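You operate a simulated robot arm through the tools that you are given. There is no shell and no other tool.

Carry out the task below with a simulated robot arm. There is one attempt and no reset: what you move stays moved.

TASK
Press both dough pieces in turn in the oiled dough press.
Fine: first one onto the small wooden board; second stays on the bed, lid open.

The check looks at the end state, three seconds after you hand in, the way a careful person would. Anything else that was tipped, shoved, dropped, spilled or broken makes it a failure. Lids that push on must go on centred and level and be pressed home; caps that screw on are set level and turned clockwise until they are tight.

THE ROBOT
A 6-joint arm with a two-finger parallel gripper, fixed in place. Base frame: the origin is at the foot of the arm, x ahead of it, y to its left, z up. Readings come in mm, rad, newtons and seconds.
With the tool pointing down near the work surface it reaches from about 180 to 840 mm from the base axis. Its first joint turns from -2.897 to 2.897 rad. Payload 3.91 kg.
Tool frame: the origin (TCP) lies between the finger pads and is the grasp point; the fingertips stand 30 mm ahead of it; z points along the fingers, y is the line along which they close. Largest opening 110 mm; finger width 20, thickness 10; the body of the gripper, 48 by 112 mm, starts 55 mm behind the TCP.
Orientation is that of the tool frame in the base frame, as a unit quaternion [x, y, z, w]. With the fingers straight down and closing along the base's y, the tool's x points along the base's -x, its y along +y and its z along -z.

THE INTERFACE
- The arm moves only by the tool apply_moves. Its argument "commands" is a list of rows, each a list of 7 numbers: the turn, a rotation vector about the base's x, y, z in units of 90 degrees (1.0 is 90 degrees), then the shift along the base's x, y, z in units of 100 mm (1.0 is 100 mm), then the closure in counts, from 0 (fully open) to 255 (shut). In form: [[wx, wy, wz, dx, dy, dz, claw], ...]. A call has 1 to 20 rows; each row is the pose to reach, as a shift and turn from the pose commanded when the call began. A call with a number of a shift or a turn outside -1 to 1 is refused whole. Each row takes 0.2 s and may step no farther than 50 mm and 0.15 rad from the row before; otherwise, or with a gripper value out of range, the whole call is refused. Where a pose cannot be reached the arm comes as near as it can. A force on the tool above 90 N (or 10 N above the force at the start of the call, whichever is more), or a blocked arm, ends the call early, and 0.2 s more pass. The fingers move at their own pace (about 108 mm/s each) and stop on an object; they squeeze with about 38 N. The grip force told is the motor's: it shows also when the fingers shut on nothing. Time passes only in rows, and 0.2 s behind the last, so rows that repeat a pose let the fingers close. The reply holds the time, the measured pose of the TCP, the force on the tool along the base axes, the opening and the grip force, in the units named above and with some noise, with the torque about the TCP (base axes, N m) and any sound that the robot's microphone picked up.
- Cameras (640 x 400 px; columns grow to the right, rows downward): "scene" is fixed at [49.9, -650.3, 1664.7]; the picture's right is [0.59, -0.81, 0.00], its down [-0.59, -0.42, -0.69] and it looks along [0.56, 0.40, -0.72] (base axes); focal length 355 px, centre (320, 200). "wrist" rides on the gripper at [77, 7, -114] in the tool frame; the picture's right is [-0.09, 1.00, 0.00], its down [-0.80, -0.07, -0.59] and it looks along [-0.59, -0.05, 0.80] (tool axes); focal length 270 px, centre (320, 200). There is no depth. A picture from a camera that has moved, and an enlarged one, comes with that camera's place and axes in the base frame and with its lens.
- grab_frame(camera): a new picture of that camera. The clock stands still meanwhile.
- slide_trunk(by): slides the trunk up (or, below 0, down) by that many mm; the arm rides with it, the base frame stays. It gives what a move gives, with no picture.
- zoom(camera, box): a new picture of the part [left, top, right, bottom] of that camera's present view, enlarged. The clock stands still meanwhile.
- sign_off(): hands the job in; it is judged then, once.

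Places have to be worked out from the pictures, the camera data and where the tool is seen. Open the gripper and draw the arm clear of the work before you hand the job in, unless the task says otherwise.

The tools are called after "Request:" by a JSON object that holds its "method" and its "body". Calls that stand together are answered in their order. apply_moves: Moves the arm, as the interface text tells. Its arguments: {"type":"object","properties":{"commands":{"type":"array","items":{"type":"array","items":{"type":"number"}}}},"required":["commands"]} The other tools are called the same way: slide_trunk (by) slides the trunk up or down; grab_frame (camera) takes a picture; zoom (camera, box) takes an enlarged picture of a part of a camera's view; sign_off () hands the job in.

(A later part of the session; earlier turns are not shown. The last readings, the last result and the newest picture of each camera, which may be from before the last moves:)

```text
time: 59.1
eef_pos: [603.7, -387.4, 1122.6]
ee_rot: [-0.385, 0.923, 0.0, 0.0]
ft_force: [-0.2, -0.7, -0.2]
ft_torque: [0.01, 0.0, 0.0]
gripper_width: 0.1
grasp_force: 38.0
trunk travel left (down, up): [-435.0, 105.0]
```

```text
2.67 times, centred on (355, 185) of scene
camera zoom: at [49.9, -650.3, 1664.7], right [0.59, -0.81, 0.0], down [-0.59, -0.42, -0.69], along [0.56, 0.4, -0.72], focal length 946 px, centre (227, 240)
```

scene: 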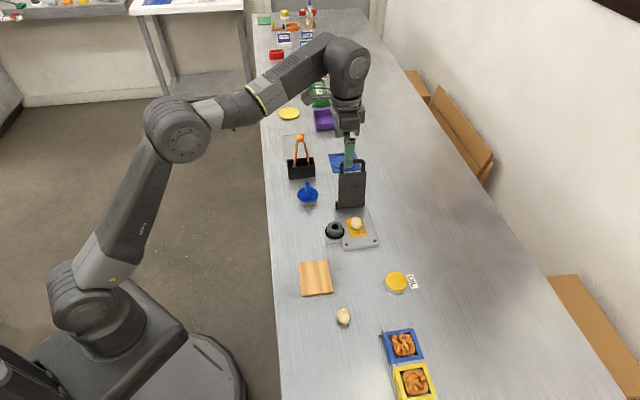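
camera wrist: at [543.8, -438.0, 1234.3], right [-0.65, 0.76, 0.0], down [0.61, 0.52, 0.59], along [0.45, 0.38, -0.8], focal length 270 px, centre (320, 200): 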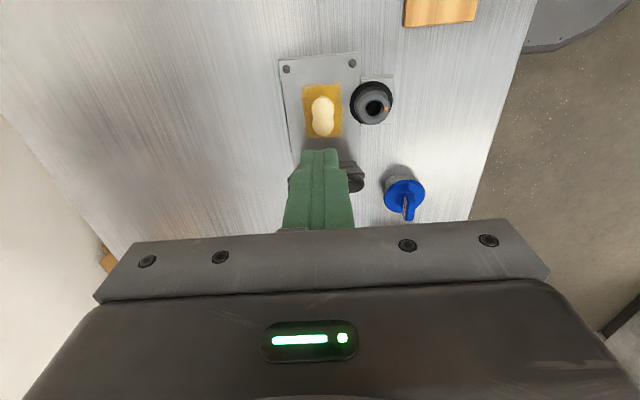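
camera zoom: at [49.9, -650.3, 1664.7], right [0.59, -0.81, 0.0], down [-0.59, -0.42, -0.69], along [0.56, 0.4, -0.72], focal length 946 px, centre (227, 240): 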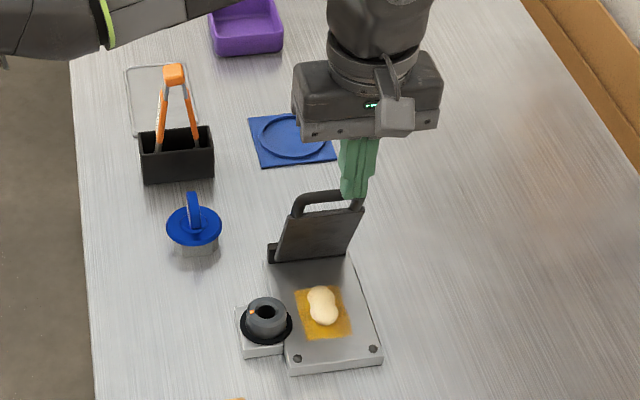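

The bar is at about s≈75, z≈1030, well ahead of the fingers. I go down in front of it and push it back toward +s.

Request:
{"method": "apply_moves", "body": {"commands": [[0, 0, 0, 0, 0, -0.45, 255], [0, 0, 0, 0, 0, -0.9, 255], [0, 0, 0, 0.15, 0.15, -0.9, 255], [0, 0, 0, 0.3, 0.3, -0.9, 255]]}}

Request:
{"method": "apply_moves", "body": {"commands": [[0, 0, 0, 0.08, 0.08, 0, 255], [0, 0, 0, 0.16, 0.16, 0, 255], [0, 0, 0, 0.24, 0.24, 0, 255], [0, 0, 0, 0.3, 0.3, 0, 255]]}}

Request:
{"method": "grab_frame", "body": {"camera": "wrist"}}

Request:
{"method": "zoom", "body": {"camera": "scene", "box": [310, 110, 400, 260]}}

```text
time: 60.1
eef_pos: [635.4, -356.3, 1029.1]
ee_rot: [-0.385, 0.923, 0.0, 0.0]
ft_force: [0.1, -0.1, 0.2]
ft_torque: [0.01, 0.01, 0.01]
gripper_width: 0.0
grasp_force: 37.4
trunk travel left (down, up): [-435.0, 105.0]
```

```text
time: 61.1
eef_pos: [663.6, -326.0, 1030.2]
ee_rot: [-0.385, 0.923, 0.001, -0.001]
ft_force: [-0.8, 0.6, 0.6]
ft_torque: [0.0, -0.03, 0.0]
gripper_width: 0.0
grasp_force: 38.0
trunk travel left (down, up): [-435.0, 105.0]
```

```text
taken
camera wrist: at [605.1, -376.6, 1143.7], right [-0.65, 0.76, 0.0], down [0.61, 0.52, 0.59], along [0.45, 0.38, -0.8], focal length 270 px, centre (320, 200)
```

wrist: 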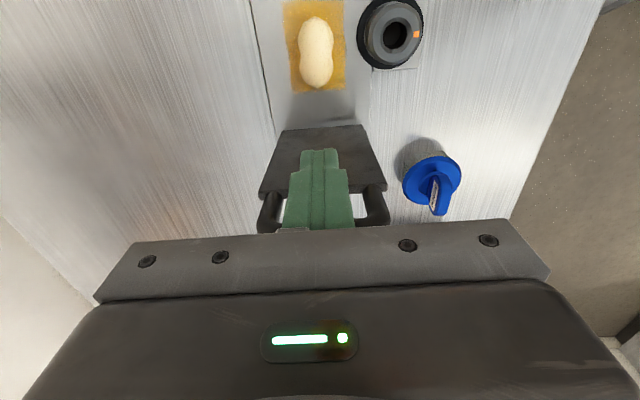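

```text
2.67 times, centred on (355, 185) of scene
camera zoom: at [49.9, -650.3, 1664.7], right [0.59, -0.81, 0.0], down [-0.59, -0.42, -0.69], along [0.56, 0.4, -0.72], focal length 946 px, centre (227, 240)
```

zoom: 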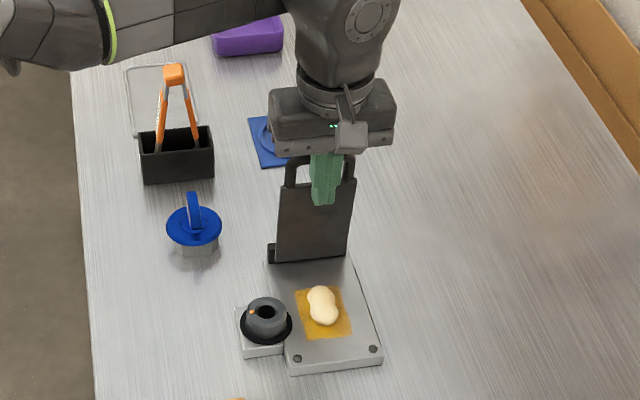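

The lid moves back with almost no force. I push on until the bar reaches its rest stop.

Request:
{"method": "apply_moves", "body": {"commands": [[0, 0, 0, 0.05, 0.05, 0, 255], [0, 0, 0, 0.1, 0.1, 0, 255], [0, 0, 0, 0.15, 0.15, 0, 255], [0, 0, 0, 0.2, 0.2, 0, 255], [0, 0, 0, 0.23, 0.23, 0, 255]]}}

Request:
{"method": "grab_frame", "body": {"camera": "wrist"}}

Request:
{"method": "zoom", "body": {"camera": "scene", "box": [310, 110, 400, 260]}}

```text
time: 62.3
eef_pos: [686.5, -304.3, 1030.3]
ee_rot: [-0.386, 0.923, 0.0, -0.001]
ft_force: [-6.4, -3.4, -1.1]
ft_torque: [-0.12, 0.18, 0.01]
gripper_width: 0.0
grasp_force: 37.3
trunk travel left (down, up): [-435.0, 105.0]
```

```text
taken
camera wrist: at [627.1, -355.4, 1144.7], right [-0.65, 0.76, 0.0], down [0.62, 0.52, 0.59], along [0.45, 0.38, -0.81], focal length 270 px, centre (320, 200)
```

wrist: 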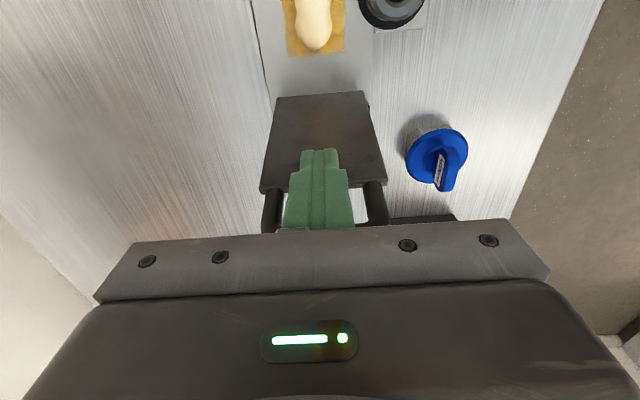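

```text
2.67 times, centred on (355, 185) of scene
camera zoom: at [49.9, -650.3, 1664.7], right [0.59, -0.81, 0.0], down [-0.59, -0.42, -0.69], along [0.56, 0.4, -0.72], focal length 946 px, centre (227, 240)
```

zoom: 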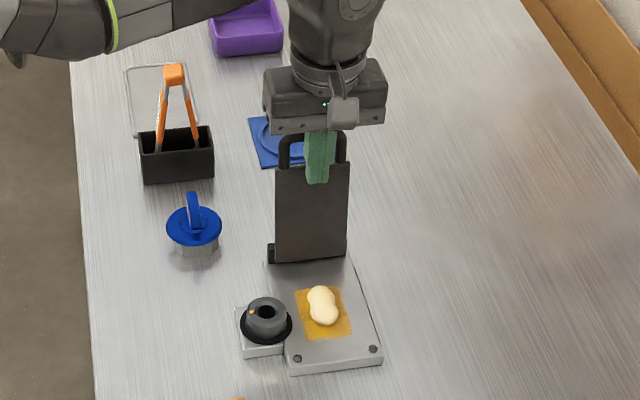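

The lid is back at its rest stop. I back away from it, move over the pressed dough, set the opening to about 46 mm (keeping clear of the knob) and look.

Request:
{"method": "apply_moves", "body": {"commands": [[0, 0, 0, -0.2, -0.19, 0, 255], [0, 0, 0, -0.45, -0.42, 0, 148], [0, 0, 0, -0.525, -0.495, -0.2, 148], [0, 0, 0, -0.525, -0.495, -0.4, 148], [0, 0, 0, -0.525, -0.495, -0.6, 148], [0, 0, 0, -0.525, -0.495, -0.6, 148]]}}

Request:
{"method": "grab_frame", "body": {"camera": "wrist"}}

Request:
{"method": "zoom", "body": {"camera": "scene", "box": [325, 180, 395, 255]}}

```text
time: 63.7
eef_pos: [633.3, -352.5, 968.8]
ee_rot: [-0.385, 0.923, 0.0, 0.0]
ft_force: [-0.1, 0.1, 0.8]
ft_torque: [-0.01, -0.02, -0.03]
gripper_width: 46.1
grasp_force: 0.0
trunk travel left (down, up): [-435.0, 105.0]
```

```text
taken
camera wrist: at [574.0, -403.6, 1082.4], right [-0.65, 0.76, 0.0], down [0.61, 0.52, 0.59], along [0.45, 0.38, -0.8], focal length 270 px, centre (320, 200)
```

wrist: 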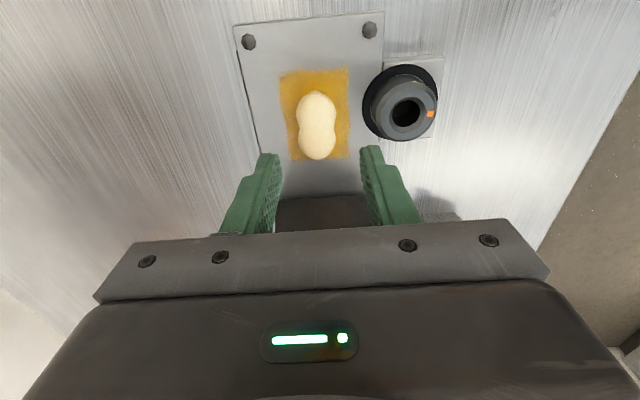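

```text
5.33 times, centred on (360, 218) of scene
camera zoom: at [49.9, -650.3, 1664.7], right [0.59, -0.81, 0.0], down [-0.59, -0.42, -0.69], along [0.56, 0.4, -0.72], focal length 1892 px, centre (107, 107)
```

zoom: 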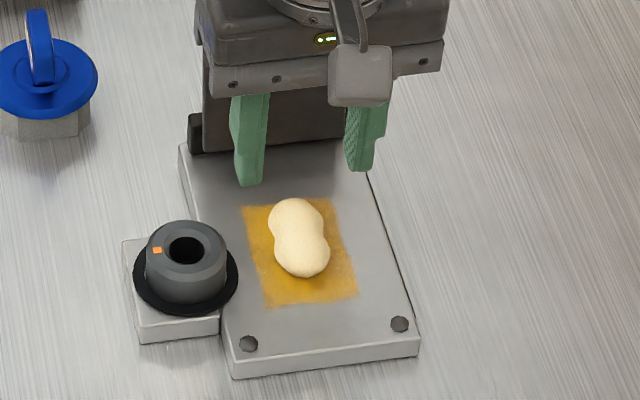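

The dough's centre is at s≈66, w≈1.7 with a width of about 30 mm. I shift 2 mm and descend with the fingers on either side, tips stopping ~4 mm above the bed.

Request:
{"method": "apply_moves", "body": {"commands": [[0, 0, 0, 0.014, -0.014, -0.25, 148], [0, 0, 0, 0.014, -0.014, -0.45, 148], [0, 0, 0, 0.014, -0.014, -0.55, 148], [0, 0, 0, 0.014, -0.014, -0.61, 148], [0, 0, 0, 0.014, -0.014, -0.61, 148]]}}

Request:
{"method": "zoom", "body": {"camera": "wrist", "box": [220, 80, 460, 240]}}

Request:
{"method": "zoom", "body": {"camera": "scene", "box": [325, 180, 395, 255]}}

```text
time: 64.9
eef_pos: [633.5, -352.6, 910.3]
ee_rot: [-0.385, 0.923, 0.0, 0.0]
ft_force: [0.1, 0.1, 0.4]
ft_torque: [-0.02, -0.01, -0.01]
gripper_width: 45.8
grasp_force: 0.1
trunk travel left (down, up): [-435.0, 105.0]
```

```text
2.50 times, centred on (340, 160) of wrist
camera zoom: at [575.2, -403.9, 1023.1], right [-0.65, 0.76, 0.0], down [0.61, 0.52, 0.59], along [0.45, 0.38, -0.8], focal length 676 px, centre (270, 300)
```

zoom: 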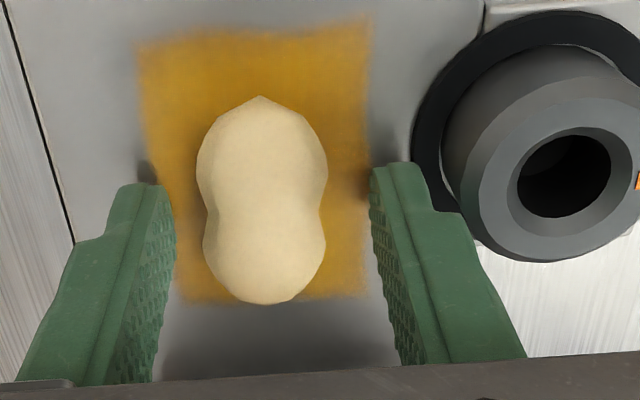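

```text
5.33 times, centred on (360, 218) of scene
camera zoom: at [49.9, -650.3, 1664.7], right [0.59, -0.81, 0.0], down [-0.59, -0.42, -0.69], along [0.56, 0.4, -0.72], focal length 1892 px, centre (107, 107)
```

zoom: 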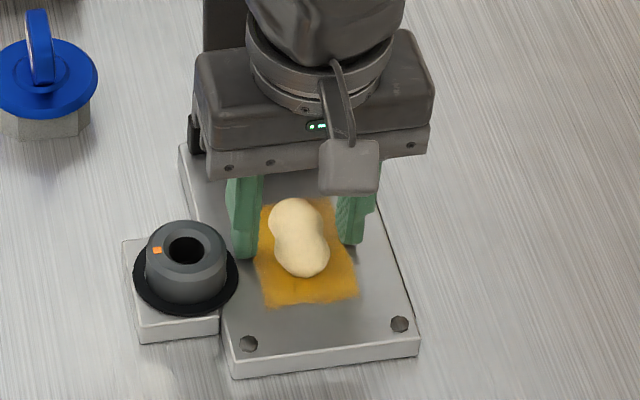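

The fingers flank the dough's waist with clear space on both sides. I lower 3 mm more and close gently in steps, reading width and force.

Request:
{"method": "apply_moves", "body": {"commands": [[0, 0, 0, 0, 0, -0.02, 170], [0, 0, 0, 0, 0, -0.03, 182], [0, 0, 0, 0, 0, -0.03, 190], [0, 0, 0, 0, 0, -0.03, 195], [0, 0, 0, 0, 0, -0.03, 195]]}}

Request:
{"method": "zoom", "body": {"camera": "wrist", "box": [220, 80, 460, 240]}}

```text
time: 66.1
eef_pos: [634.1, -353.5, 906.8]
ee_rot: [-0.385, 0.923, -0.001, 0.0]
ft_force: [-0.4, -0.7, -0.2]
ft_torque: [-0.02, -0.03, 0.03]
gripper_width: 26.3
grasp_force: 0.6
trunk travel left (down, up): [-435.0, 105.0]
```

```text
2.50 times, centred on (340, 160) of wrist
camera zoom: at [575.3, -404.2, 1020.3], right [-0.65, 0.76, 0.0], down [0.61, 0.52, 0.59], along [0.45, 0.38, -0.8], focal length 676 px, centre (270, 300)
```

zoom: 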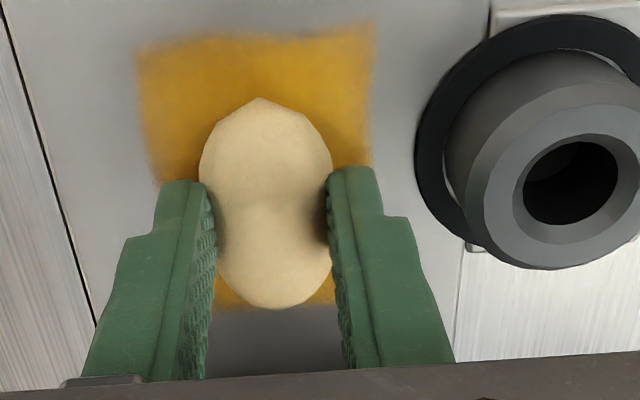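

The pads are just touching the waist at 26 mm. I tighten in small steps until there is a light grip.

Request:
{"method": "apply_moves", "body": {"commands": [[0, 0, 0, 0, 0, 0, 198], [0, 0, 0, 0, 0, 0, 201], [0, 0, 0, 0, 0, 0, 204], [0, 0, 0, 0, 0, 0, 204]]}}

```text
time: 67.1
eef_pos: [635.6, -353.8, 907.0]
ee_rot: [-0.385, 0.923, 0.0, 0.0]
ft_force: [-0.8, -0.5, 1.8]
ft_torque: [-0.03, 0.06, 0.01]
gripper_width: 24.8
grasp_force: 10.6
trunk travel left (down, up): [-435.0, 105.0]
```

Width 24.8 mm with about 11 N: a light grip. I add a touch more and lift straight up 20 mm to see if it comes along.

Request:
{"method": "apply_moves", "body": {"commands": [[0, 0, 0, 0, 0, 0, 207], [0, 0, 0, 0, 0, 0.05, 207], [0, 0, 0, 0, 0, 0.12, 207], [0, 0, 0, 0, 0, 0.3, 207]]}}

Request:
{"method": "zoom", "body": {"camera": "wrist", "box": [220, 80, 460, 240]}}

Request:
{"method": "zoom", "body": {"camera": "scene", "box": [325, 180, 395, 255]}}

```text
time: 68.1
eef_pos: [635.4, -353.6, 936.4]
ee_rot: [-0.385, 0.923, 0.0, 0.0]
ft_force: [-0.6, 0.6, 0.0]
ft_torque: [0.03, -0.01, 0.01]
gripper_width: 20.6
grasp_force: 0.1
trunk travel left (down, up): [-435.0, 105.0]
```

```text
2.50 times, centred on (340, 160) of wrist
camera zoom: at [575.8, -404.3, 1049.1], right [-0.65, 0.76, 0.0], down [0.61, 0.52, 0.59], along [0.45, 0.38, -0.8], focal length 676 px, centre (270, 300)
```

zoom: 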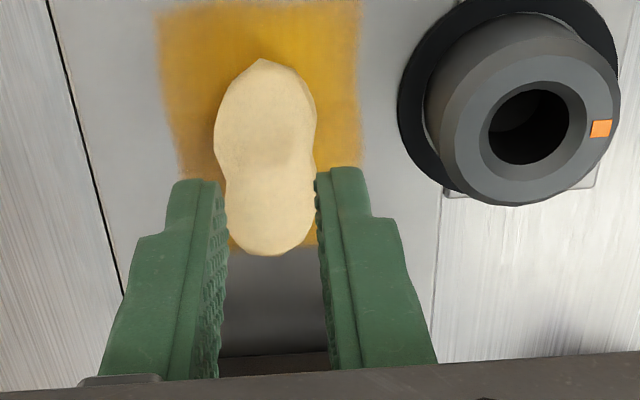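

```text
5.33 times, centred on (360, 218) of scene
camera zoom: at [49.9, -650.3, 1664.7], right [0.59, -0.81, 0.0], down [-0.59, -0.42, -0.69], along [0.56, 0.4, -0.72], focal length 1892 px, centre (107, 107)
```

zoom: 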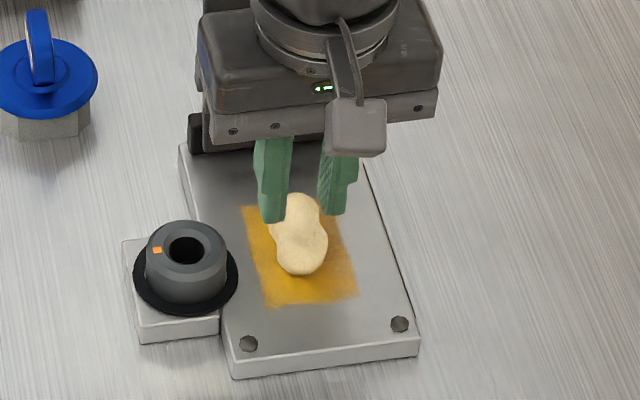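

The dough stayed behind; the light grip slipped off its upper flank. I open again, go down until the tips just touch the bed, and will grip lower and more firmly.

Request:
{"method": "apply_moves", "body": {"commands": [[0, 0, 0, 0, 0, 0, 155], [0, 0, 0, 0, 0, 0, 155], [0, 0, 0, 0, 0, -0.2, 155], [0, 0, 0, 0, 0, -0.28, 155], [0, 0, 0, 0, 0, -0.31, 155], [0, 0, 0, 0, 0, -0.33, 155]]}}

Request:
{"method": "zoom", "body": {"camera": "wrist", "box": [220, 80, 460, 240]}}

```text
time: 69.5
eef_pos: [635.1, -353.5, 906.8]
ee_rot: [-0.385, 0.923, -0.002, 0.0]
ft_force: [0.2, 0.8, 4.1]
ft_torque: [0.1, 0.04, -0.06]
gripper_width: 43.2
grasp_force: 0.0
trunk travel left (down, up): [-435.0, 105.0]
```

```text
2.50 times, centred on (340, 160) of wrist
camera zoom: at [576.2, -404.0, 1019.1], right [-0.65, 0.76, 0.0], down [0.61, 0.52, 0.59], along [0.45, 0.38, -0.8], focal length 676 px, centre (270, 300)
```

zoom: 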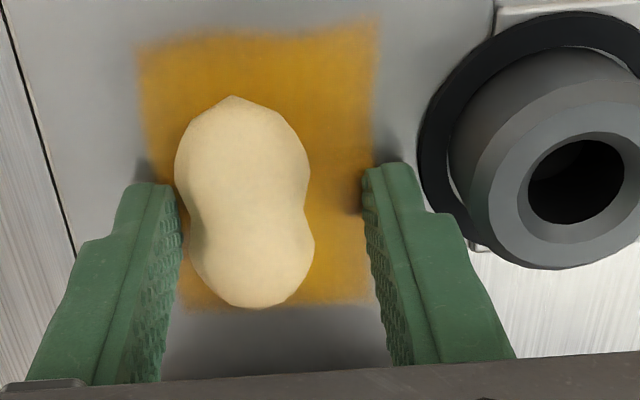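

The tips touch the bed (bed top ≈ 876). The dough sits about 5 mm toward +w, so I centre on it and grip more firmly at this low height.

Request:
{"method": "apply_moves", "body": {"commands": [[0, 0, 0, 0.02, -0.02, 0.01, 155], [0, 0, 0, 0.038, -0.037, 0.01, 155], [0, 0, 0, 0.038, -0.037, 0.01, 180], [0, 0, 0, 0.038, -0.037, 0.01, 195], [0, 0, 0, 0.038, -0.037, 0.01, 205], [0, 0, 0, 0.038, -0.037, 0.01, 212], [0, 0, 0, 0.038, -0.037, 0.01, 212]]}}

Request:
{"method": "zoom", "body": {"camera": "wrist", "box": [220, 80, 460, 240]}}

```text
time: 71.1
eef_pos: [640.4, -356.6, 906.2]
ee_rot: [-0.385, 0.923, 0.0, 0.0]
ft_force: [5.2, -4.8, 7.7]
ft_torque: [0.04, -0.06, -0.01]
gripper_width: 28.7
grasp_force: 37.8
trunk travel left (down, up): [-435.0, 105.0]
```

```text
2.50 times, centred on (340, 160) of wrist
camera zoom: at [580.5, -408.5, 1019.1], right [-0.65, 0.76, 0.0], down [0.61, 0.52, 0.59], along [0.45, 0.38, -0.8], focal length 676 px, centre (270, 300)
```

zoom: 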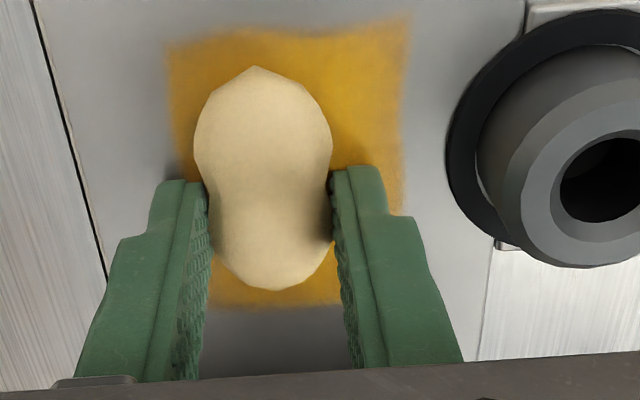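

Now a solid grip at 28.7 mm with 38 N. I lift slowly.

Request:
{"method": "apply_moves", "body": {"commands": [[0, 0, 0, 0, 0, 0.03, 212], [0, 0, 0, 0, 0, 0.08, 212], [0, 0, 0, 0, 0, 0.15, 212], [0, 0, 0, 0, 0, 0.3, 212]]}}

Request:
{"method": "zoom", "body": {"camera": "wrist", "box": [220, 80, 460, 240]}}

Request:
{"method": "zoom", "body": {"camera": "scene", "box": [325, 180, 395, 255]}}

```text
time: 72.1
eef_pos: [637.8, -357.1, 936.9]
ee_rot: [-0.385, 0.923, 0.0, 0.0]
ft_force: [-0.2, -0.4, -1.2]
ft_torque: [0.01, -0.03, 0.02]
gripper_width: 28.7
grasp_force: 38.5
trunk travel left (down, up): [-435.0, 105.0]
```

```text
2.50 times, centred on (340, 160) of wrist
camera zoom: at [578.9, -408.6, 1049.3], right [-0.65, 0.76, 0.0], down [0.61, 0.52, 0.59], along [0.45, 0.38, -0.8], focal length 676 px, centre (270, 300)
```

zoom: 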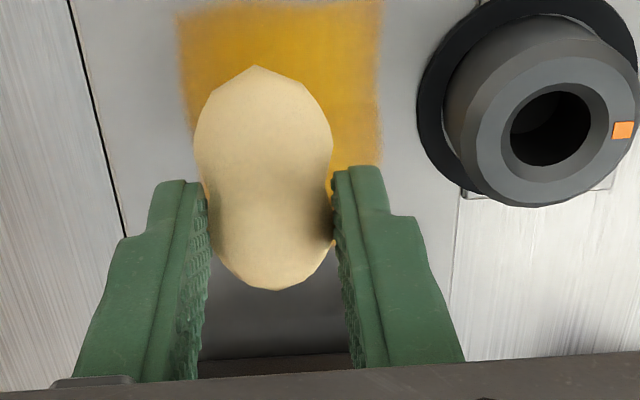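

```text
5.33 times, centred on (360, 218) of scene
camera zoom: at [49.9, -650.3, 1664.7], right [0.59, -0.81, 0.0], down [-0.59, -0.42, -0.69], along [0.56, 0.4, -0.72], focal length 1892 px, centre (107, 107)
```

zoom: 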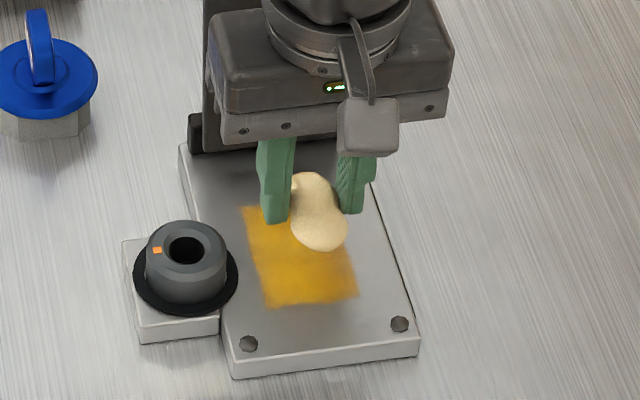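

The dough is held and off the bed. I raise it clear of the knob and carry it toward the board, whose centre I place at about (435,-356).

Request:
{"method": "apply_moves", "body": {"commands": [[0, 0, 0, 0, 0, 0.3, 212], [0, 0, 0, 0, 0, 0.6, 212], [0, 0, 0, -0.3, 0, 0.7, 212], [0, 0, 0, -0.65, 0, 0.7, 212], [0, 0, 0, -1.0, 0, 0.7, 212]]}}

Request:
{"method": "apply_moves", "body": {"commands": [[0, 0, 0, -0.3, 0, 0, 212], [0, 0, 0, -0.65, 0, 0, 212], [0, 0, 0, -1.0, 0, -0.1, 212], [0, 0, 0, -1.0, 0, -0.4, 212]]}}

Request:
{"method": "grab_frame", "body": {"camera": "wrist"}}

Request:
{"method": "zoom", "body": {"camera": "scene", "box": [270, 190, 400, 310]}}

```text
time: 73.3
eef_pos: [536.0, -356.3, 1006.7]
ee_rot: [-0.385, 0.923, 0.001, 0.0]
ft_force: [-0.1, -0.1, -0.5]
ft_torque: [0.02, 0.0, -0.03]
gripper_width: 28.6
grasp_force: 38.3
trunk travel left (down, up): [-435.0, 105.0]
```

```text
time: 74.3
eef_pos: [440.1, -356.0, 967.3]
ee_rot: [-0.386, 0.923, -0.001, -0.001]
ft_force: [1.3, 0.3, 0.1]
ft_torque: [-0.01, 0.0, -0.04]
gripper_width: 28.8
grasp_force: 38.3
trunk travel left (down, up): [-435.0, 105.0]
```

```text
taken
camera wrist: at [381.1, -407.1, 1079.9], right [-0.65, 0.76, 0.0], down [0.61, 0.52, 0.59], along [0.45, 0.38, -0.8], focal length 270 px, centre (320, 200)
```

wrist: 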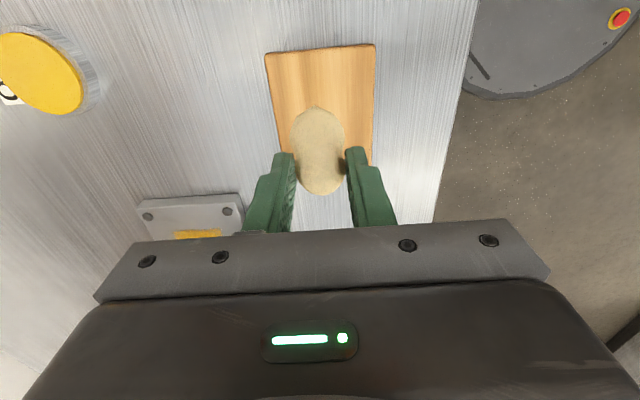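

```text
3.33 times, centred on (335, 250) of scene
camera zoom: at [49.9, -650.3, 1664.7], right [0.59, -0.81, 0.0], down [-0.59, -0.42, -0.69], along [0.56, 0.4, -0.72], focal length 1183 px, centre (270, 33)
```

zoom: 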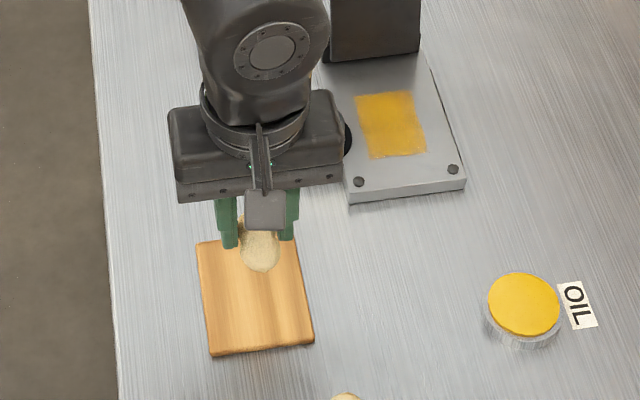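

The board lies directly ahead below; I shift ~4 mm to centre and descend to just above it, then slowly to contact.

Request:
{"method": "apply_moves", "body": {"commands": [[0, 0, 0, -0.042, 0.014, -0.3, 212], [0, 0, 0, -0.042, 0.014, -0.5, 212], [0, 0, 0, -0.042, 0.014, -0.6, 212]]}}

Request:
{"method": "apply_moves", "body": {"commands": [[0, 0, 0, 0, 0, -0.02, 212], [0, 0, 0, 0, 0, -0.04, 212], [0, 0, 0, 0, 0, -0.06, 212]]}}

Request:
{"method": "zoom", "body": {"camera": "wrist", "box": [220, 60, 460, 240]}}

Request:
{"method": "zoom", "body": {"camera": "scene", "box": [280, 230, 350, 310]}}

```text
time: 75.1
eef_pos: [434.0, -354.5, 904.8]
ee_rot: [-0.385, 0.923, 0.0, 0.0]
ft_force: [-0.7, 0.2, 0.2]
ft_torque: [-0.01, -0.01, -0.01]
gripper_width: 28.6
grasp_force: 37.3
trunk travel left (down, up): [-435.0, 105.0]
```

```text
time: 75.9
eef_pos: [435.9, -354.7, 900.2]
ee_rot: [-0.385, 0.923, 0.001, 0.0]
ft_force: [0.7, -0.6, -0.2]
ft_torque: [0.0, 0.01, 0.0]
gripper_width: 28.5
grasp_force: 37.6
trunk travel left (down, up): [-435.0, 105.0]
```

```text
2.22 times, centred on (340, 150) of wrist
camera zoom: at [376.0, -405.8, 1012.8], right [-0.65, 0.76, 0.0], down [0.61, 0.52, 0.59], along [0.45, 0.38, -0.8], focal length 601 px, centre (276, 311)
```

zoom: 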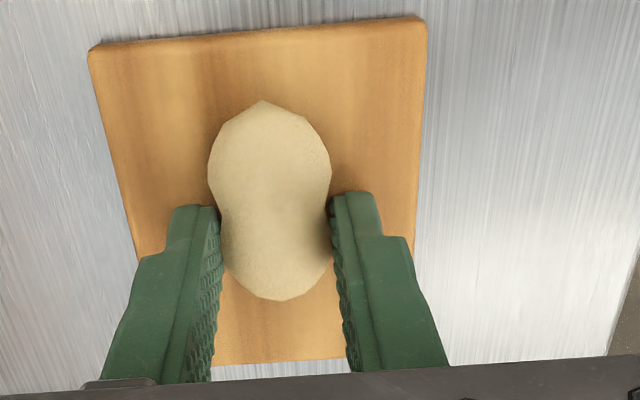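

```text
5.00 times, centred on (315, 270) of scene
camera zoom: at [49.9, -650.3, 1664.7], right [0.59, -0.81, 0.0], down [-0.59, -0.42, -0.69], along [0.56, 0.4, -0.72], focal length 1774 px, centre (345, -150)
```

zoom: 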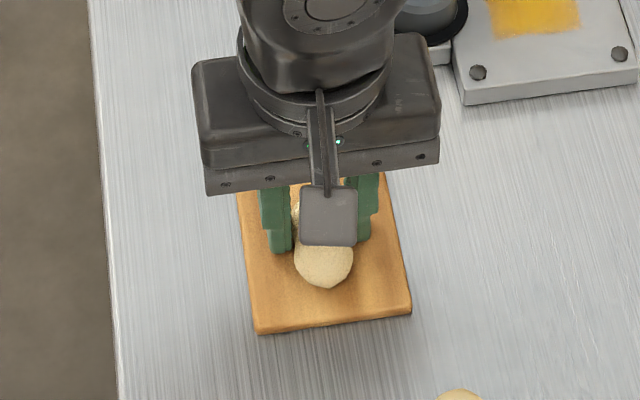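

Well centred over the board. I continue down by 1 mm steps until contact.

Request:
{"method": "apply_moves", "body": {"commands": [[0, 0, 0, 0, 0, -0.01, 212], [0, 0, 0, 0, 0, -0.02, 212], [0, 0, 0, 0, 0, -0.03, 212]]}}

Request:
{"method": "apply_moves", "body": {"commands": [[0, 0, 0, 0, 0, -0.01, 212], [0, 0, 0, 0, 0, -0.02, 212]]}}

```text
time: 76.7
eef_pos: [435.4, -355.6, 897.5]
ee_rot: [-0.385, 0.923, -0.001, 0.0]
ft_force: [-0.7, -0.6, 8.1]
ft_torque: [0.14, 0.1, -0.02]
gripper_width: 28.7
grasp_force: 37.8
trunk travel left (down, up): [-435.0, 105.0]
```

```text
time: 77.3
eef_pos: [435.4, -355.3, 898.3]
ee_rot: [-0.385, 0.923, -0.003, 0.001]
ft_force: [2.2, -2.3, 33.1]
ft_torque: [0.44, 0.43, -0.29]
gripper_width: 28.6
grasp_force: 37.7
trunk travel left (down, up): [-435.0, 105.0]
```

Contact with the board at about z=868. I ease up 2 mm, open the fingers gently and rise.

Request:
{"method": "apply_moves", "body": {"commands": [[0, 0, 0, 0, 0, 0.03, 205], [0, 0, 0, 0, 0, 0.03, 180], [0, 0, 0, 0, 0, 0.03, 155], [0, 0, 0, 0, 0, 0.03, 120], [0, 0, 0, 0, 0, 0.1, 120], [0, 0, 0, 0, 0, 0.5, 120], [0, 0, 0, 0, 0, 0.9, 120]]}}

Request:
{"method": "grab_frame", "body": {"camera": "wrist"}}

Request:
{"method": "zoom", "body": {"camera": "scene", "box": [280, 230, 370, 340]}}

```text
time: 78.9
eef_pos: [432.6, -354.8, 986.5]
ee_rot: [-0.385, 0.923, 0.001, 0.0]
ft_force: [-0.6, -0.5, -0.3]
ft_torque: [-0.03, 0.0, -0.01]
gripper_width: 58.1
grasp_force: 0.1
trunk travel left (down, up): [-435.0, 105.0]
```

```text
taken
camera wrist: at [373.7, -404.8, 1099.3], right [-0.65, 0.76, 0.0], down [0.61, 0.52, 0.59], along [0.45, 0.39, -0.8], focal length 270 px, centre (320, 200)
```

wrist: 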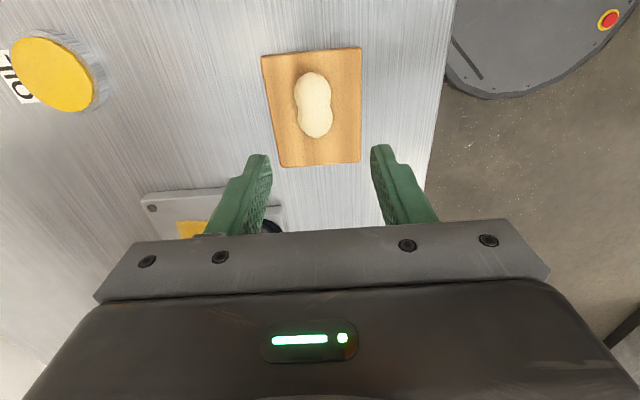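

```text
3.64 times, centred on (325, 285) of scene
camera zoom: at [49.9, -650.3, 1664.7], right [0.59, -0.81, 0.0], down [-0.59, -0.42, -0.69], along [0.56, 0.4, -0.72], focal length 1290 px, centre (302, -109)
```

zoom: 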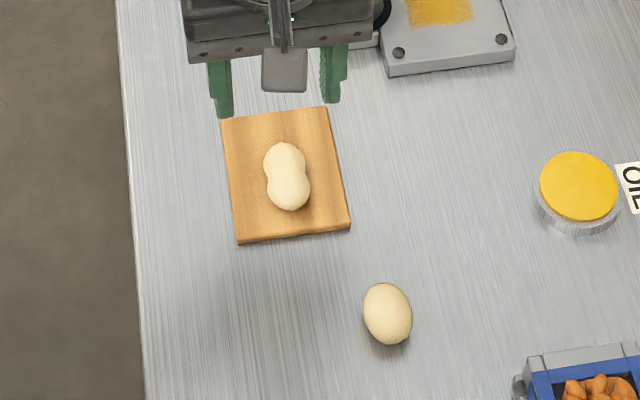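

The first dough sits centred on the board. Next I move over the loose second dough at about (387,-475) to look at it closely.

Request:
{"method": "apply_moves", "body": {"commands": [[0, 0, 0, -0.1, -0.4, 0, 90], [0, 0, 0, -0.25, -0.8, 0, 90], [0, 0, 0, -0.35, -1.0, 0, 90]]}}

Request:
{"method": "apply_moves", "body": {"commands": [[0, 0, 0, -0.11, -0.2, -0.1, 90], [0, 0, 0, -0.11, -0.2, -0.2, 90]]}}

Request:
{"method": "grab_frame", "body": {"camera": "wrist"}}

Request:
{"method": "zoom", "body": {"camera": "wrist", "box": [220, 50, 420, 210]}}

```text
time: 79.7
eef_pos: [401.3, -456.0, 986.4]
ee_rot: [-0.386, 0.923, 0.0, 0.0]
ft_force: [0.0, 0.6, -0.5]
ft_torque: [0.01, -0.04, 0.01]
gripper_width: 71.2
grasp_force: 0.0
trunk travel left (down, up): [-435.0, 105.0]
```

```text
time: 80.3
eef_pos: [390.8, -475.5, 963.9]
ee_rot: [-0.385, 0.923, 0.001, 0.0]
ft_force: [0.4, 0.3, -0.7]
ft_torque: [0.02, 0.02, 0.0]
gripper_width: 71.3
grasp_force: 0.1
trunk travel left (down, up): [-435.0, 105.0]
```

```text
taken
camera wrist: at [330.3, -527.3, 1077.8], right [-0.65, 0.76, 0.0], down [0.61, 0.52, 0.59], along [0.45, 0.38, -0.8], focal length 270 px, centre (320, 200)
```

wrist: 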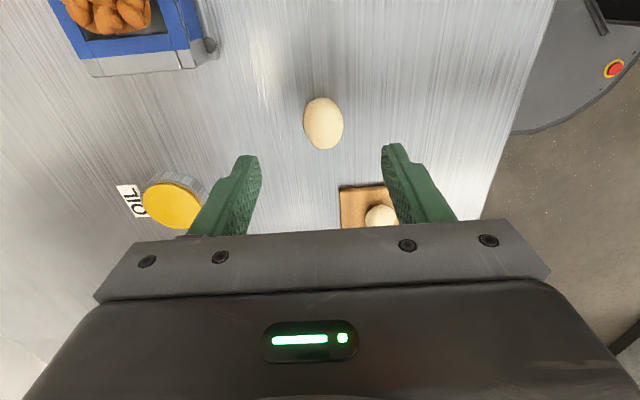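

```text
2.50 times, centred on (320, 130) of wrist
camera zoom: at [330.3, -527.3, 1077.8], right [-0.65, 0.76, 0.0], down [0.61, 0.52, 0.59], along [0.45, 0.38, -0.8], focal length 676 px, centre (320, 375)
```

zoom: 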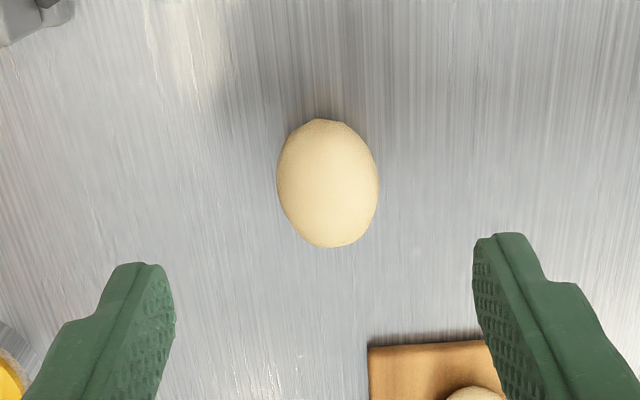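

The egg-shaped dough is 31 mm wide, 3 mm off to −w. I shift, descend with the tips 2–3 mm above the table, and close gently in steps.

Request:
{"method": "apply_moves", "body": {"commands": [[0, 0, 0, -0.02, 0.02, -0.3, 90], [0, 0, 0, -0.02, 0.02, -0.55, 90], [0, 0, 0, -0.02, 0.02, -0.68, 90], [0, 0, 0, -0.02, 0.02, -0.71, 120], [0, 0, 0, -0.02, 0.02, -0.71, 150], [0, 0, 0, -0.02, 0.02, -0.71, 170]]}}

Request:
{"method": "zoom", "body": {"camera": "wrist", "box": [220, 80, 460, 240]}}

```text
time: 81.7
eef_pos: [386.9, -474.1, 892.5]
ee_rot: [-0.384, 0.923, 0.0, 0.0]
ft_force: [-0.5, -0.6, 0.3]
ft_torque: [-0.01, -0.01, -0.01]
gripper_width: 36.6
grasp_force: 0.0
trunk travel left (down, up): [-435.0, 105.0]
```

```text
2.50 times, centred on (340, 160) of wrist
camera zoom: at [327.6, -524.8, 1005.8], right [-0.65, 0.76, 0.0], down [0.61, 0.52, 0.59], along [0.45, 0.38, -0.8], focal length 676 px, centre (270, 300)
```

zoom: 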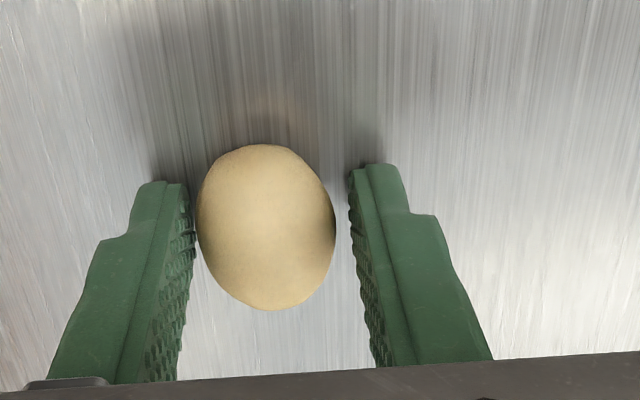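

Aligned. I close in small steps to a moderate grip.

Request:
{"method": "apply_moves", "body": {"commands": [[0, 0, 0, 0, 0, 0, 180], [0, 0, 0, 0, 0, 0, 187], [0, 0, 0, 0, 0, 0, 191], [0, 0, 0, 0, 0, 0, 195], [0, 0, 0, 0, 0, 0, 195]]}}

```text
time: 82.9
eef_pos: [386.4, -473.6, 892.5]
ee_rot: [-0.385, 0.923, 0.0, 0.0]
ft_force: [-1.1, -0.4, 0.4]
ft_torque: [-0.01, -0.01, -0.01]
gripper_width: 26.9
grasp_force: 1.1
trunk travel left (down, up): [-435.0, 105.0]
```

Only 1 N at 27 mm so far; I tighten a little further.

Request:
{"method": "apply_moves", "body": {"commands": [[0, 0, 0, 0, 0, 0, 199], [0, 0, 0, 0, 0, 0, 203], [0, 0, 0, 0, 0, 0, 203]]}}

Request:
{"method": "zoom", "body": {"camera": "wrist", "box": [220, 80, 460, 240]}}

```text
time: 83.7
eef_pos: [387.8, -473.6, 893.3]
ee_rot: [-0.385, 0.923, 0.0, -0.001]
ft_force: [0.5, 0.1, -0.4]
ft_torque: [-0.02, 0.01, 0.0]
gripper_width: 29.0
grasp_force: 38.2
trunk travel left (down, up): [-435.0, 105.0]
```

```text
2.50 times, centred on (340, 160) of wrist
camera zoom: at [327.6, -524.8, 1005.9], right [-0.65, 0.76, 0.0], down [0.61, 0.52, 0.59], along [0.45, 0.38, -0.8], focal length 676 px, centre (270, 300)
```

zoom: 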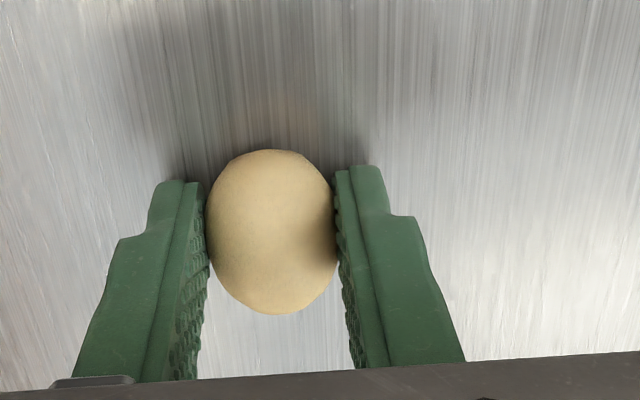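

A firm grip at 29 mm. I lift and carry the second dough to the centre of the oiled patch, about (632,-356).

Request:
{"method": "apply_moves", "body": {"commands": [[0, 0, 0, 0, 0, 0.05, 203], [0, 0, 0, 0, 0, 0.3, 203], [0, 0, 0, 0, 0, 0.65, 203], [0, 0, 0, 0.1, 0.05, 1.0, 203], [0, 0, 0, 0.45, 0.2, 1.0, 203], [0, 0, 0, 0.8, 0.35, 1.0, 203], [0, 0, 0, 1.0, 0.5, 1.0, 203]]}}

Request:
{"method": "apply_moves", "body": {"commands": [[0, 0, 0, 0.4, 0.2, 0, 203], [0, 0, 0, 0.8, 0.4, 0, 203], [0, 0, 0, 1.0, 0.48, 0, 203]]}}

Request:
{"method": "apply_moves", "body": {"commands": [[0, 0, 0, 0.3, 0.15, 0, 203], [0, 0, 0, 0.45, 0.19, 0, 203], [0, 0, 0, 0.45, 0.19, -0.25, 203]]}}

Request:
{"method": "grab_frame", "body": {"camera": "wrist"}}

Request:
{"method": "zoom", "body": {"camera": "scene", "box": [325, 170, 395, 255]}}

```text
time: 85.3
eef_pos: [485.9, -424.3, 990.6]
ee_rot: [-0.385, 0.923, 0.0, 0.0]
ft_force: [-0.3, 0.1, -0.1]
ft_torque: [0.02, 0.02, 0.01]
gripper_width: 28.7
grasp_force: 38.0
trunk travel left (down, up): [-435.0, 105.0]
```

```text
time: 86.1
eef_pos: [587.6, -375.6, 993.9]
ee_rot: [-0.385, 0.923, 0.0, -0.001]
ft_force: [0.7, 0.2, 0.4]
ft_torque: [-0.03, 0.02, 0.01]
gripper_width: 29.1
grasp_force: 37.9
trunk travel left (down, up): [-435.0, 105.0]
```

```text
time: 86.9
eef_pos: [632.9, -356.8, 968.0]
ee_rot: [-0.385, 0.923, 0.0, 0.0]
ft_force: [-0.1, -1.0, -0.4]
ft_torque: [0.03, -0.03, 0.0]
gripper_width: 29.2
grasp_force: 38.1
trunk travel left (down, up): [-435.0, 105.0]
```

```text
taken
camera wrist: at [572.8, -407.9, 1081.6], right [-0.65, 0.76, 0.0], down [0.61, 0.52, 0.59], along [0.45, 0.38, -0.8], focal length 270 px, centre (320, 200)
```

wrist: 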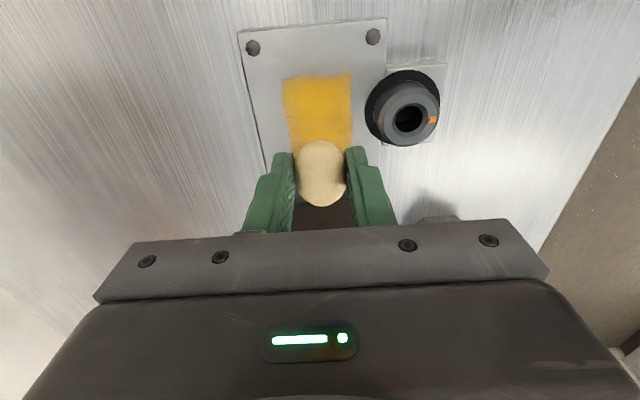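

```text
4.71 times, centred on (360, 212) of scene
camera zoom: at [49.9, -650.3, 1664.7], right [0.59, -0.81, 0.0], down [-0.59, -0.42, -0.69], along [0.56, 0.4, -0.72], focal length 1670 px, centre (132, 141)
```

zoom: 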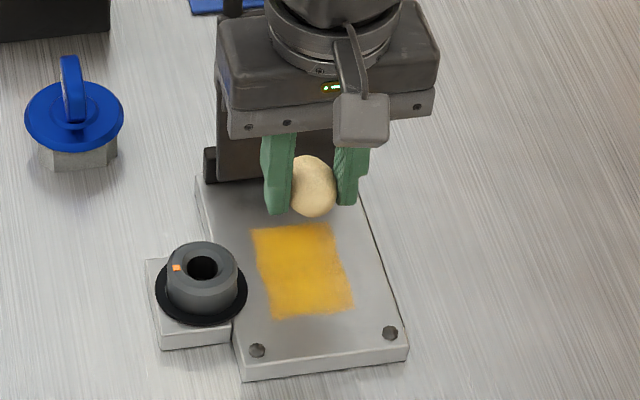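

The dough hangs over the patch, aligned. Its bottom is ~33 mm below the TCP, so it should touch the bed at TCP≈909; I descend there slowly.

Request:
{"method": "apply_moves", "body": {"commands": [[0, 0, 0, 0, 0, -0.3, 203], [0, 0, 0, 0, 0, -0.5, 203], [0, 0, 0, 0, 0, -0.55, 203], [0, 0, 0, 0, 0, -0.57, 203]]}}

Request:
{"method": "apply_moves", "body": {"commands": [[0, 0, 0, 0, 0, -0.01, 203], [0, 0, 0, 0, 0, -0.02, 203]]}}

Request:
{"method": "zoom", "body": {"camera": "wrist", "box": [220, 80, 460, 240]}}

```text
time: 87.9
eef_pos: [630.9, -356.6, 912.0]
ee_rot: [-0.385, 0.923, 0.0, 0.0]
ft_force: [0.8, -0.7, -0.5]
ft_torque: [-0.02, -0.02, 0.02]
gripper_width: 28.8
grasp_force: 38.8
trunk travel left (down, up): [-435.0, 105.0]
```

```text
time: 88.5
eef_pos: [630.9, -356.5, 910.2]
ee_rot: [-0.385, 0.923, 0.0, 0.0]
ft_force: [-0.1, 0.4, 0.0]
ft_torque: [0.0, -0.02, -0.01]
gripper_width: 28.7
grasp_force: 37.9
trunk travel left (down, up): [-435.0, 105.0]
```

```text
2.50 times, centred on (340, 160) of wrist
camera zoom: at [571.8, -407.8, 1022.5], right [-0.65, 0.76, 0.0], down [0.61, 0.52, 0.59], along [0.45, 0.38, -0.8], focal length 676 px, centre (270, 300)
```

zoom: 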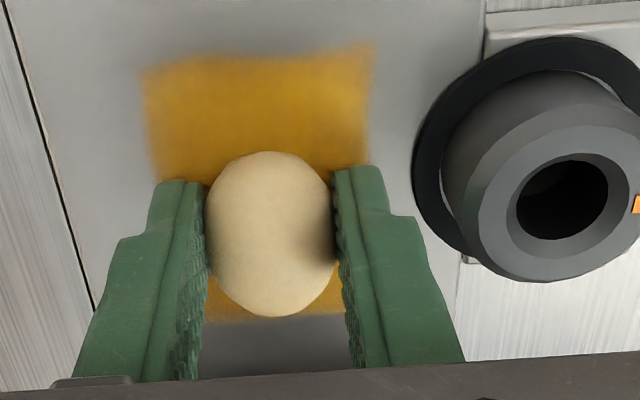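

No contact yet. I shift 3 mm toward the patch centre and go on down until the dough touches.

Request:
{"method": "apply_moves", "body": {"commands": [[0, 0, 0, -0.022, -0.022, 0, 203], [0, 0, 0, -0.022, -0.022, -0.01, 203], [0, 0, 0, -0.022, -0.022, -0.02, 203]]}}

Request:
{"method": "apply_moves", "body": {"commands": [[0, 0, 0, 0, 0, -0.01, 203], [0, 0, 0, 0, 0, -0.02, 203]]}}

```text
time: 89.3
eef_pos: [629.7, -360.3, 908.1]
ee_rot: [-0.385, 0.923, 0.0, 0.0]
ft_force: [-1.2, -1.4, 7.7]
ft_torque: [-0.05, -0.02, 0.03]
gripper_width: 28.9
grasp_force: 38.0
trunk travel left (down, up): [-435.0, 105.0]
```

```text
time: 89.9
eef_pos: [630.2, -357.9, 909.0]
ee_rot: [-0.385, 0.923, -0.003, 0.002]
ft_force: [3.0, -4.9, 24.8]
ft_torque: [-0.1, -0.21, 0.0]
gripper_width: 28.5
grasp_force: 37.7
trunk travel left (down, up): [-435.0, 105.0]
```

Contact with the bed. I ease up 2 mm, open to about 48 mm (clear of the knob), and rise straight up.

Request:
{"method": "apply_moves", "body": {"commands": [[0, 0, 0, 0, 0, 0.02, 195], [0, 0, 0, 0, 0, 0.02, 180], [0, 0, 0, 0, 0, 0.02, 160], [0, 0, 0, 0, 0, 0.02, 145], [0, 0, 0, 0, 0, 0.05, 145], [0, 0, 0, 0, 0, 0.4, 145], [0, 0, 0, 0, 0, 0.8, 145]]}}

Request:
{"method": "grab_frame", "body": {"camera": "wrist"}}

Request:
{"method": "zoom", "body": {"camera": "scene", "box": [310, 110, 400, 260]}}

```text
time: 91.5
eef_pos: [628.7, -360.3, 987.4]
ee_rot: [-0.385, 0.923, 0.0, 0.0]
ft_force: [0.6, -0.3, -0.3]
ft_torque: [-0.01, -0.03, -0.01]
gripper_width: 47.1
grasp_force: 0.1
trunk travel left (down, up): [-435.0, 105.0]
```

```text
taken
camera wrist: at [570.1, -411.4, 1100.6], right [-0.65, 0.76, 0.0], down [0.61, 0.52, 0.59], along [0.45, 0.38, -0.8], focal length 270 px, centre (320, 200)
```

wrist: 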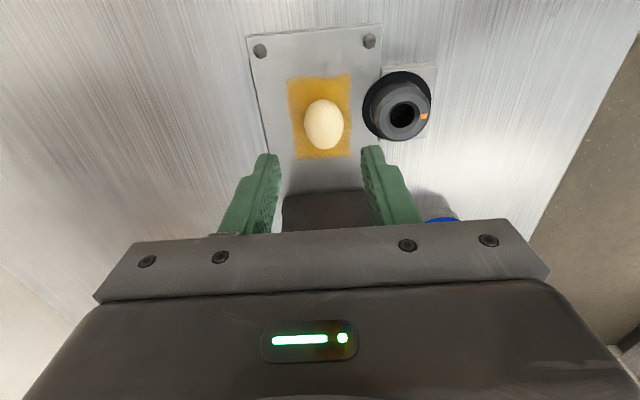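

```text
2.67 times, centred on (355, 185) of scene
camera zoom: at [49.9, -650.3, 1664.7], right [0.59, -0.81, 0.0], down [-0.59, -0.42, -0.69], along [0.56, 0.4, -0.72], focal length 946 px, centre (227, 240)
```

zoom: 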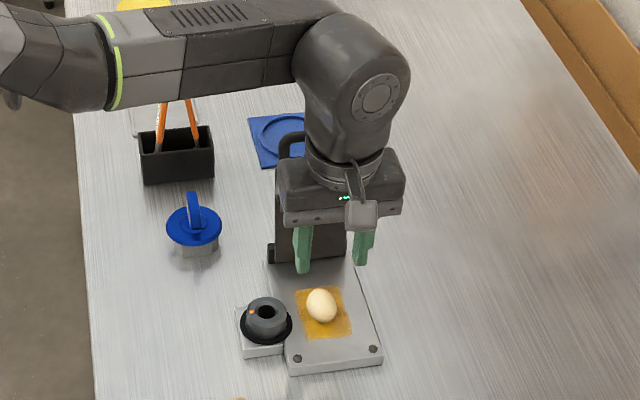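

The second dough sits on the oil patch. Now to close the lid I'll push it from behind with closed fingers (the hinge is light). I close the fingers, raise the trunk 60 mm and go over the top of the lid.

Request:
{"method": "slide_trunk", "body": {"by": 60}}

Request:
{"method": "apply_moves", "body": {"commands": [[0, 0, 0, 0, 0, 0.3, 255], [0, 0, 0, 0, 0, 0.75, 255], [0, 0, 0, 0.3, 0.3, 0.78, 255], [0, 0, 0, 0.6, 0.6, 0.78, 255], [0, 0, 0, 0.88, 0.89, 0.78, 255]]}}

Request:
{"method": "zoom", "body": {"camera": "scene", "box": [310, 110, 400, 260]}}

```text
time: 92.5
eef_pos: [630.1, -360.5, 1046.7]
ee_rot: [-0.385, 0.923, -0.001, 0.0]
ft_force: [-0.2, -0.3, -0.6]
ft_torque: [0.0, 0.03, -0.02]
gripper_width: 47.6
grasp_force: 0.1
trunk travel left (down, up): [-495.0, 45.0]
```

```text
time: 93.7
eef_pos: [719.6, -271.0, 1124.0]
ee_rot: [-0.385, 0.923, 0.0, 0.0]
ft_force: [-0.1, 0.0, 0.0]
ft_torque: [-0.02, -0.01, -0.02]
gripper_width: 0.4
grasp_force: 37.3
trunk travel left (down, up): [-495.0, 45.0]
```

```text
2.67 times, centred on (355, 185) of scene
camera zoom: at [49.9, -650.3, 1664.7], right [0.59, -0.81, 0.0], down [-0.59, -0.42, -0.69], along [0.56, 0.4, -0.72], focal length 946 px, centre (227, 240)
```

zoom: 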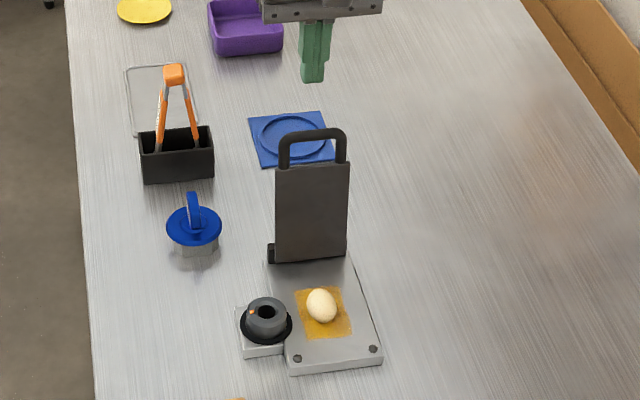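

I am behind the lid (s≈186) with the bar's back at about s=162. I descend to tips z≈1000 behind it.

Request:
{"method": "apply_moves", "body": {"commands": [[0, 0, 0, -0.01, 0.01, -0.45, 255], [0, 0, 0, -0.01, 0.01, -0.94, 255], [0, 0, 0, -0.08, -0.06, -0.94, 255], [0, 0, 0, -0.11, -0.09, -0.94, 255]]}}

Request:
{"method": "grab_frame", "body": {"camera": "wrist"}}

Request:
{"method": "zoom", "body": {"camera": "scene", "box": [310, 110, 400, 260]}}

```text
time: 94.7
eef_pos: [707.7, -279.6, 1030.7]
ee_rot: [-0.386, 0.923, 0.0, 0.0]
ft_force: [1.2, 1.0, 0.0]
ft_torque: [0.02, 0.03, -0.04]
gripper_width: 0.0
grasp_force: 37.3
trunk travel left (down, up): [-495.0, 45.0]
```

```text
taken
camera wrist: at [648.1, -330.9, 1144.7], right [-0.65, 0.76, 0.0], down [0.61, 0.52, 0.59], along [0.45, 0.38, -0.8], focal length 270 px, centre (320, 200)
```

wrist: 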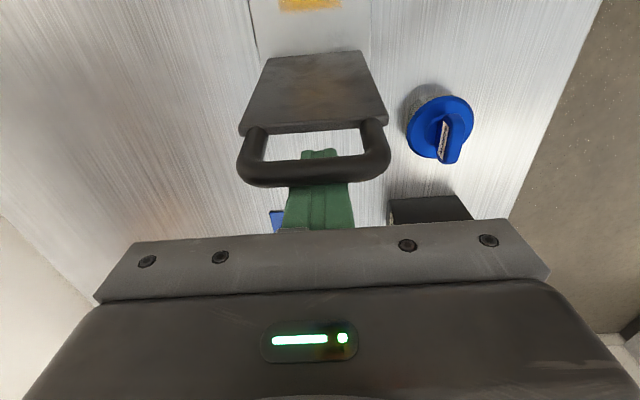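

```text
2.67 times, centred on (355, 185) of scene
camera zoom: at [49.9, -650.3, 1664.7], right [0.59, -0.81, 0.0], down [-0.59, -0.42, -0.69], along [0.56, 0.4, -0.72], focal length 946 px, centre (227, 240)
```

zoom: 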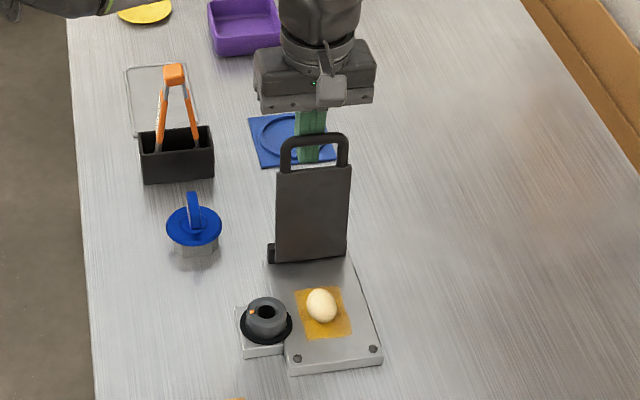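

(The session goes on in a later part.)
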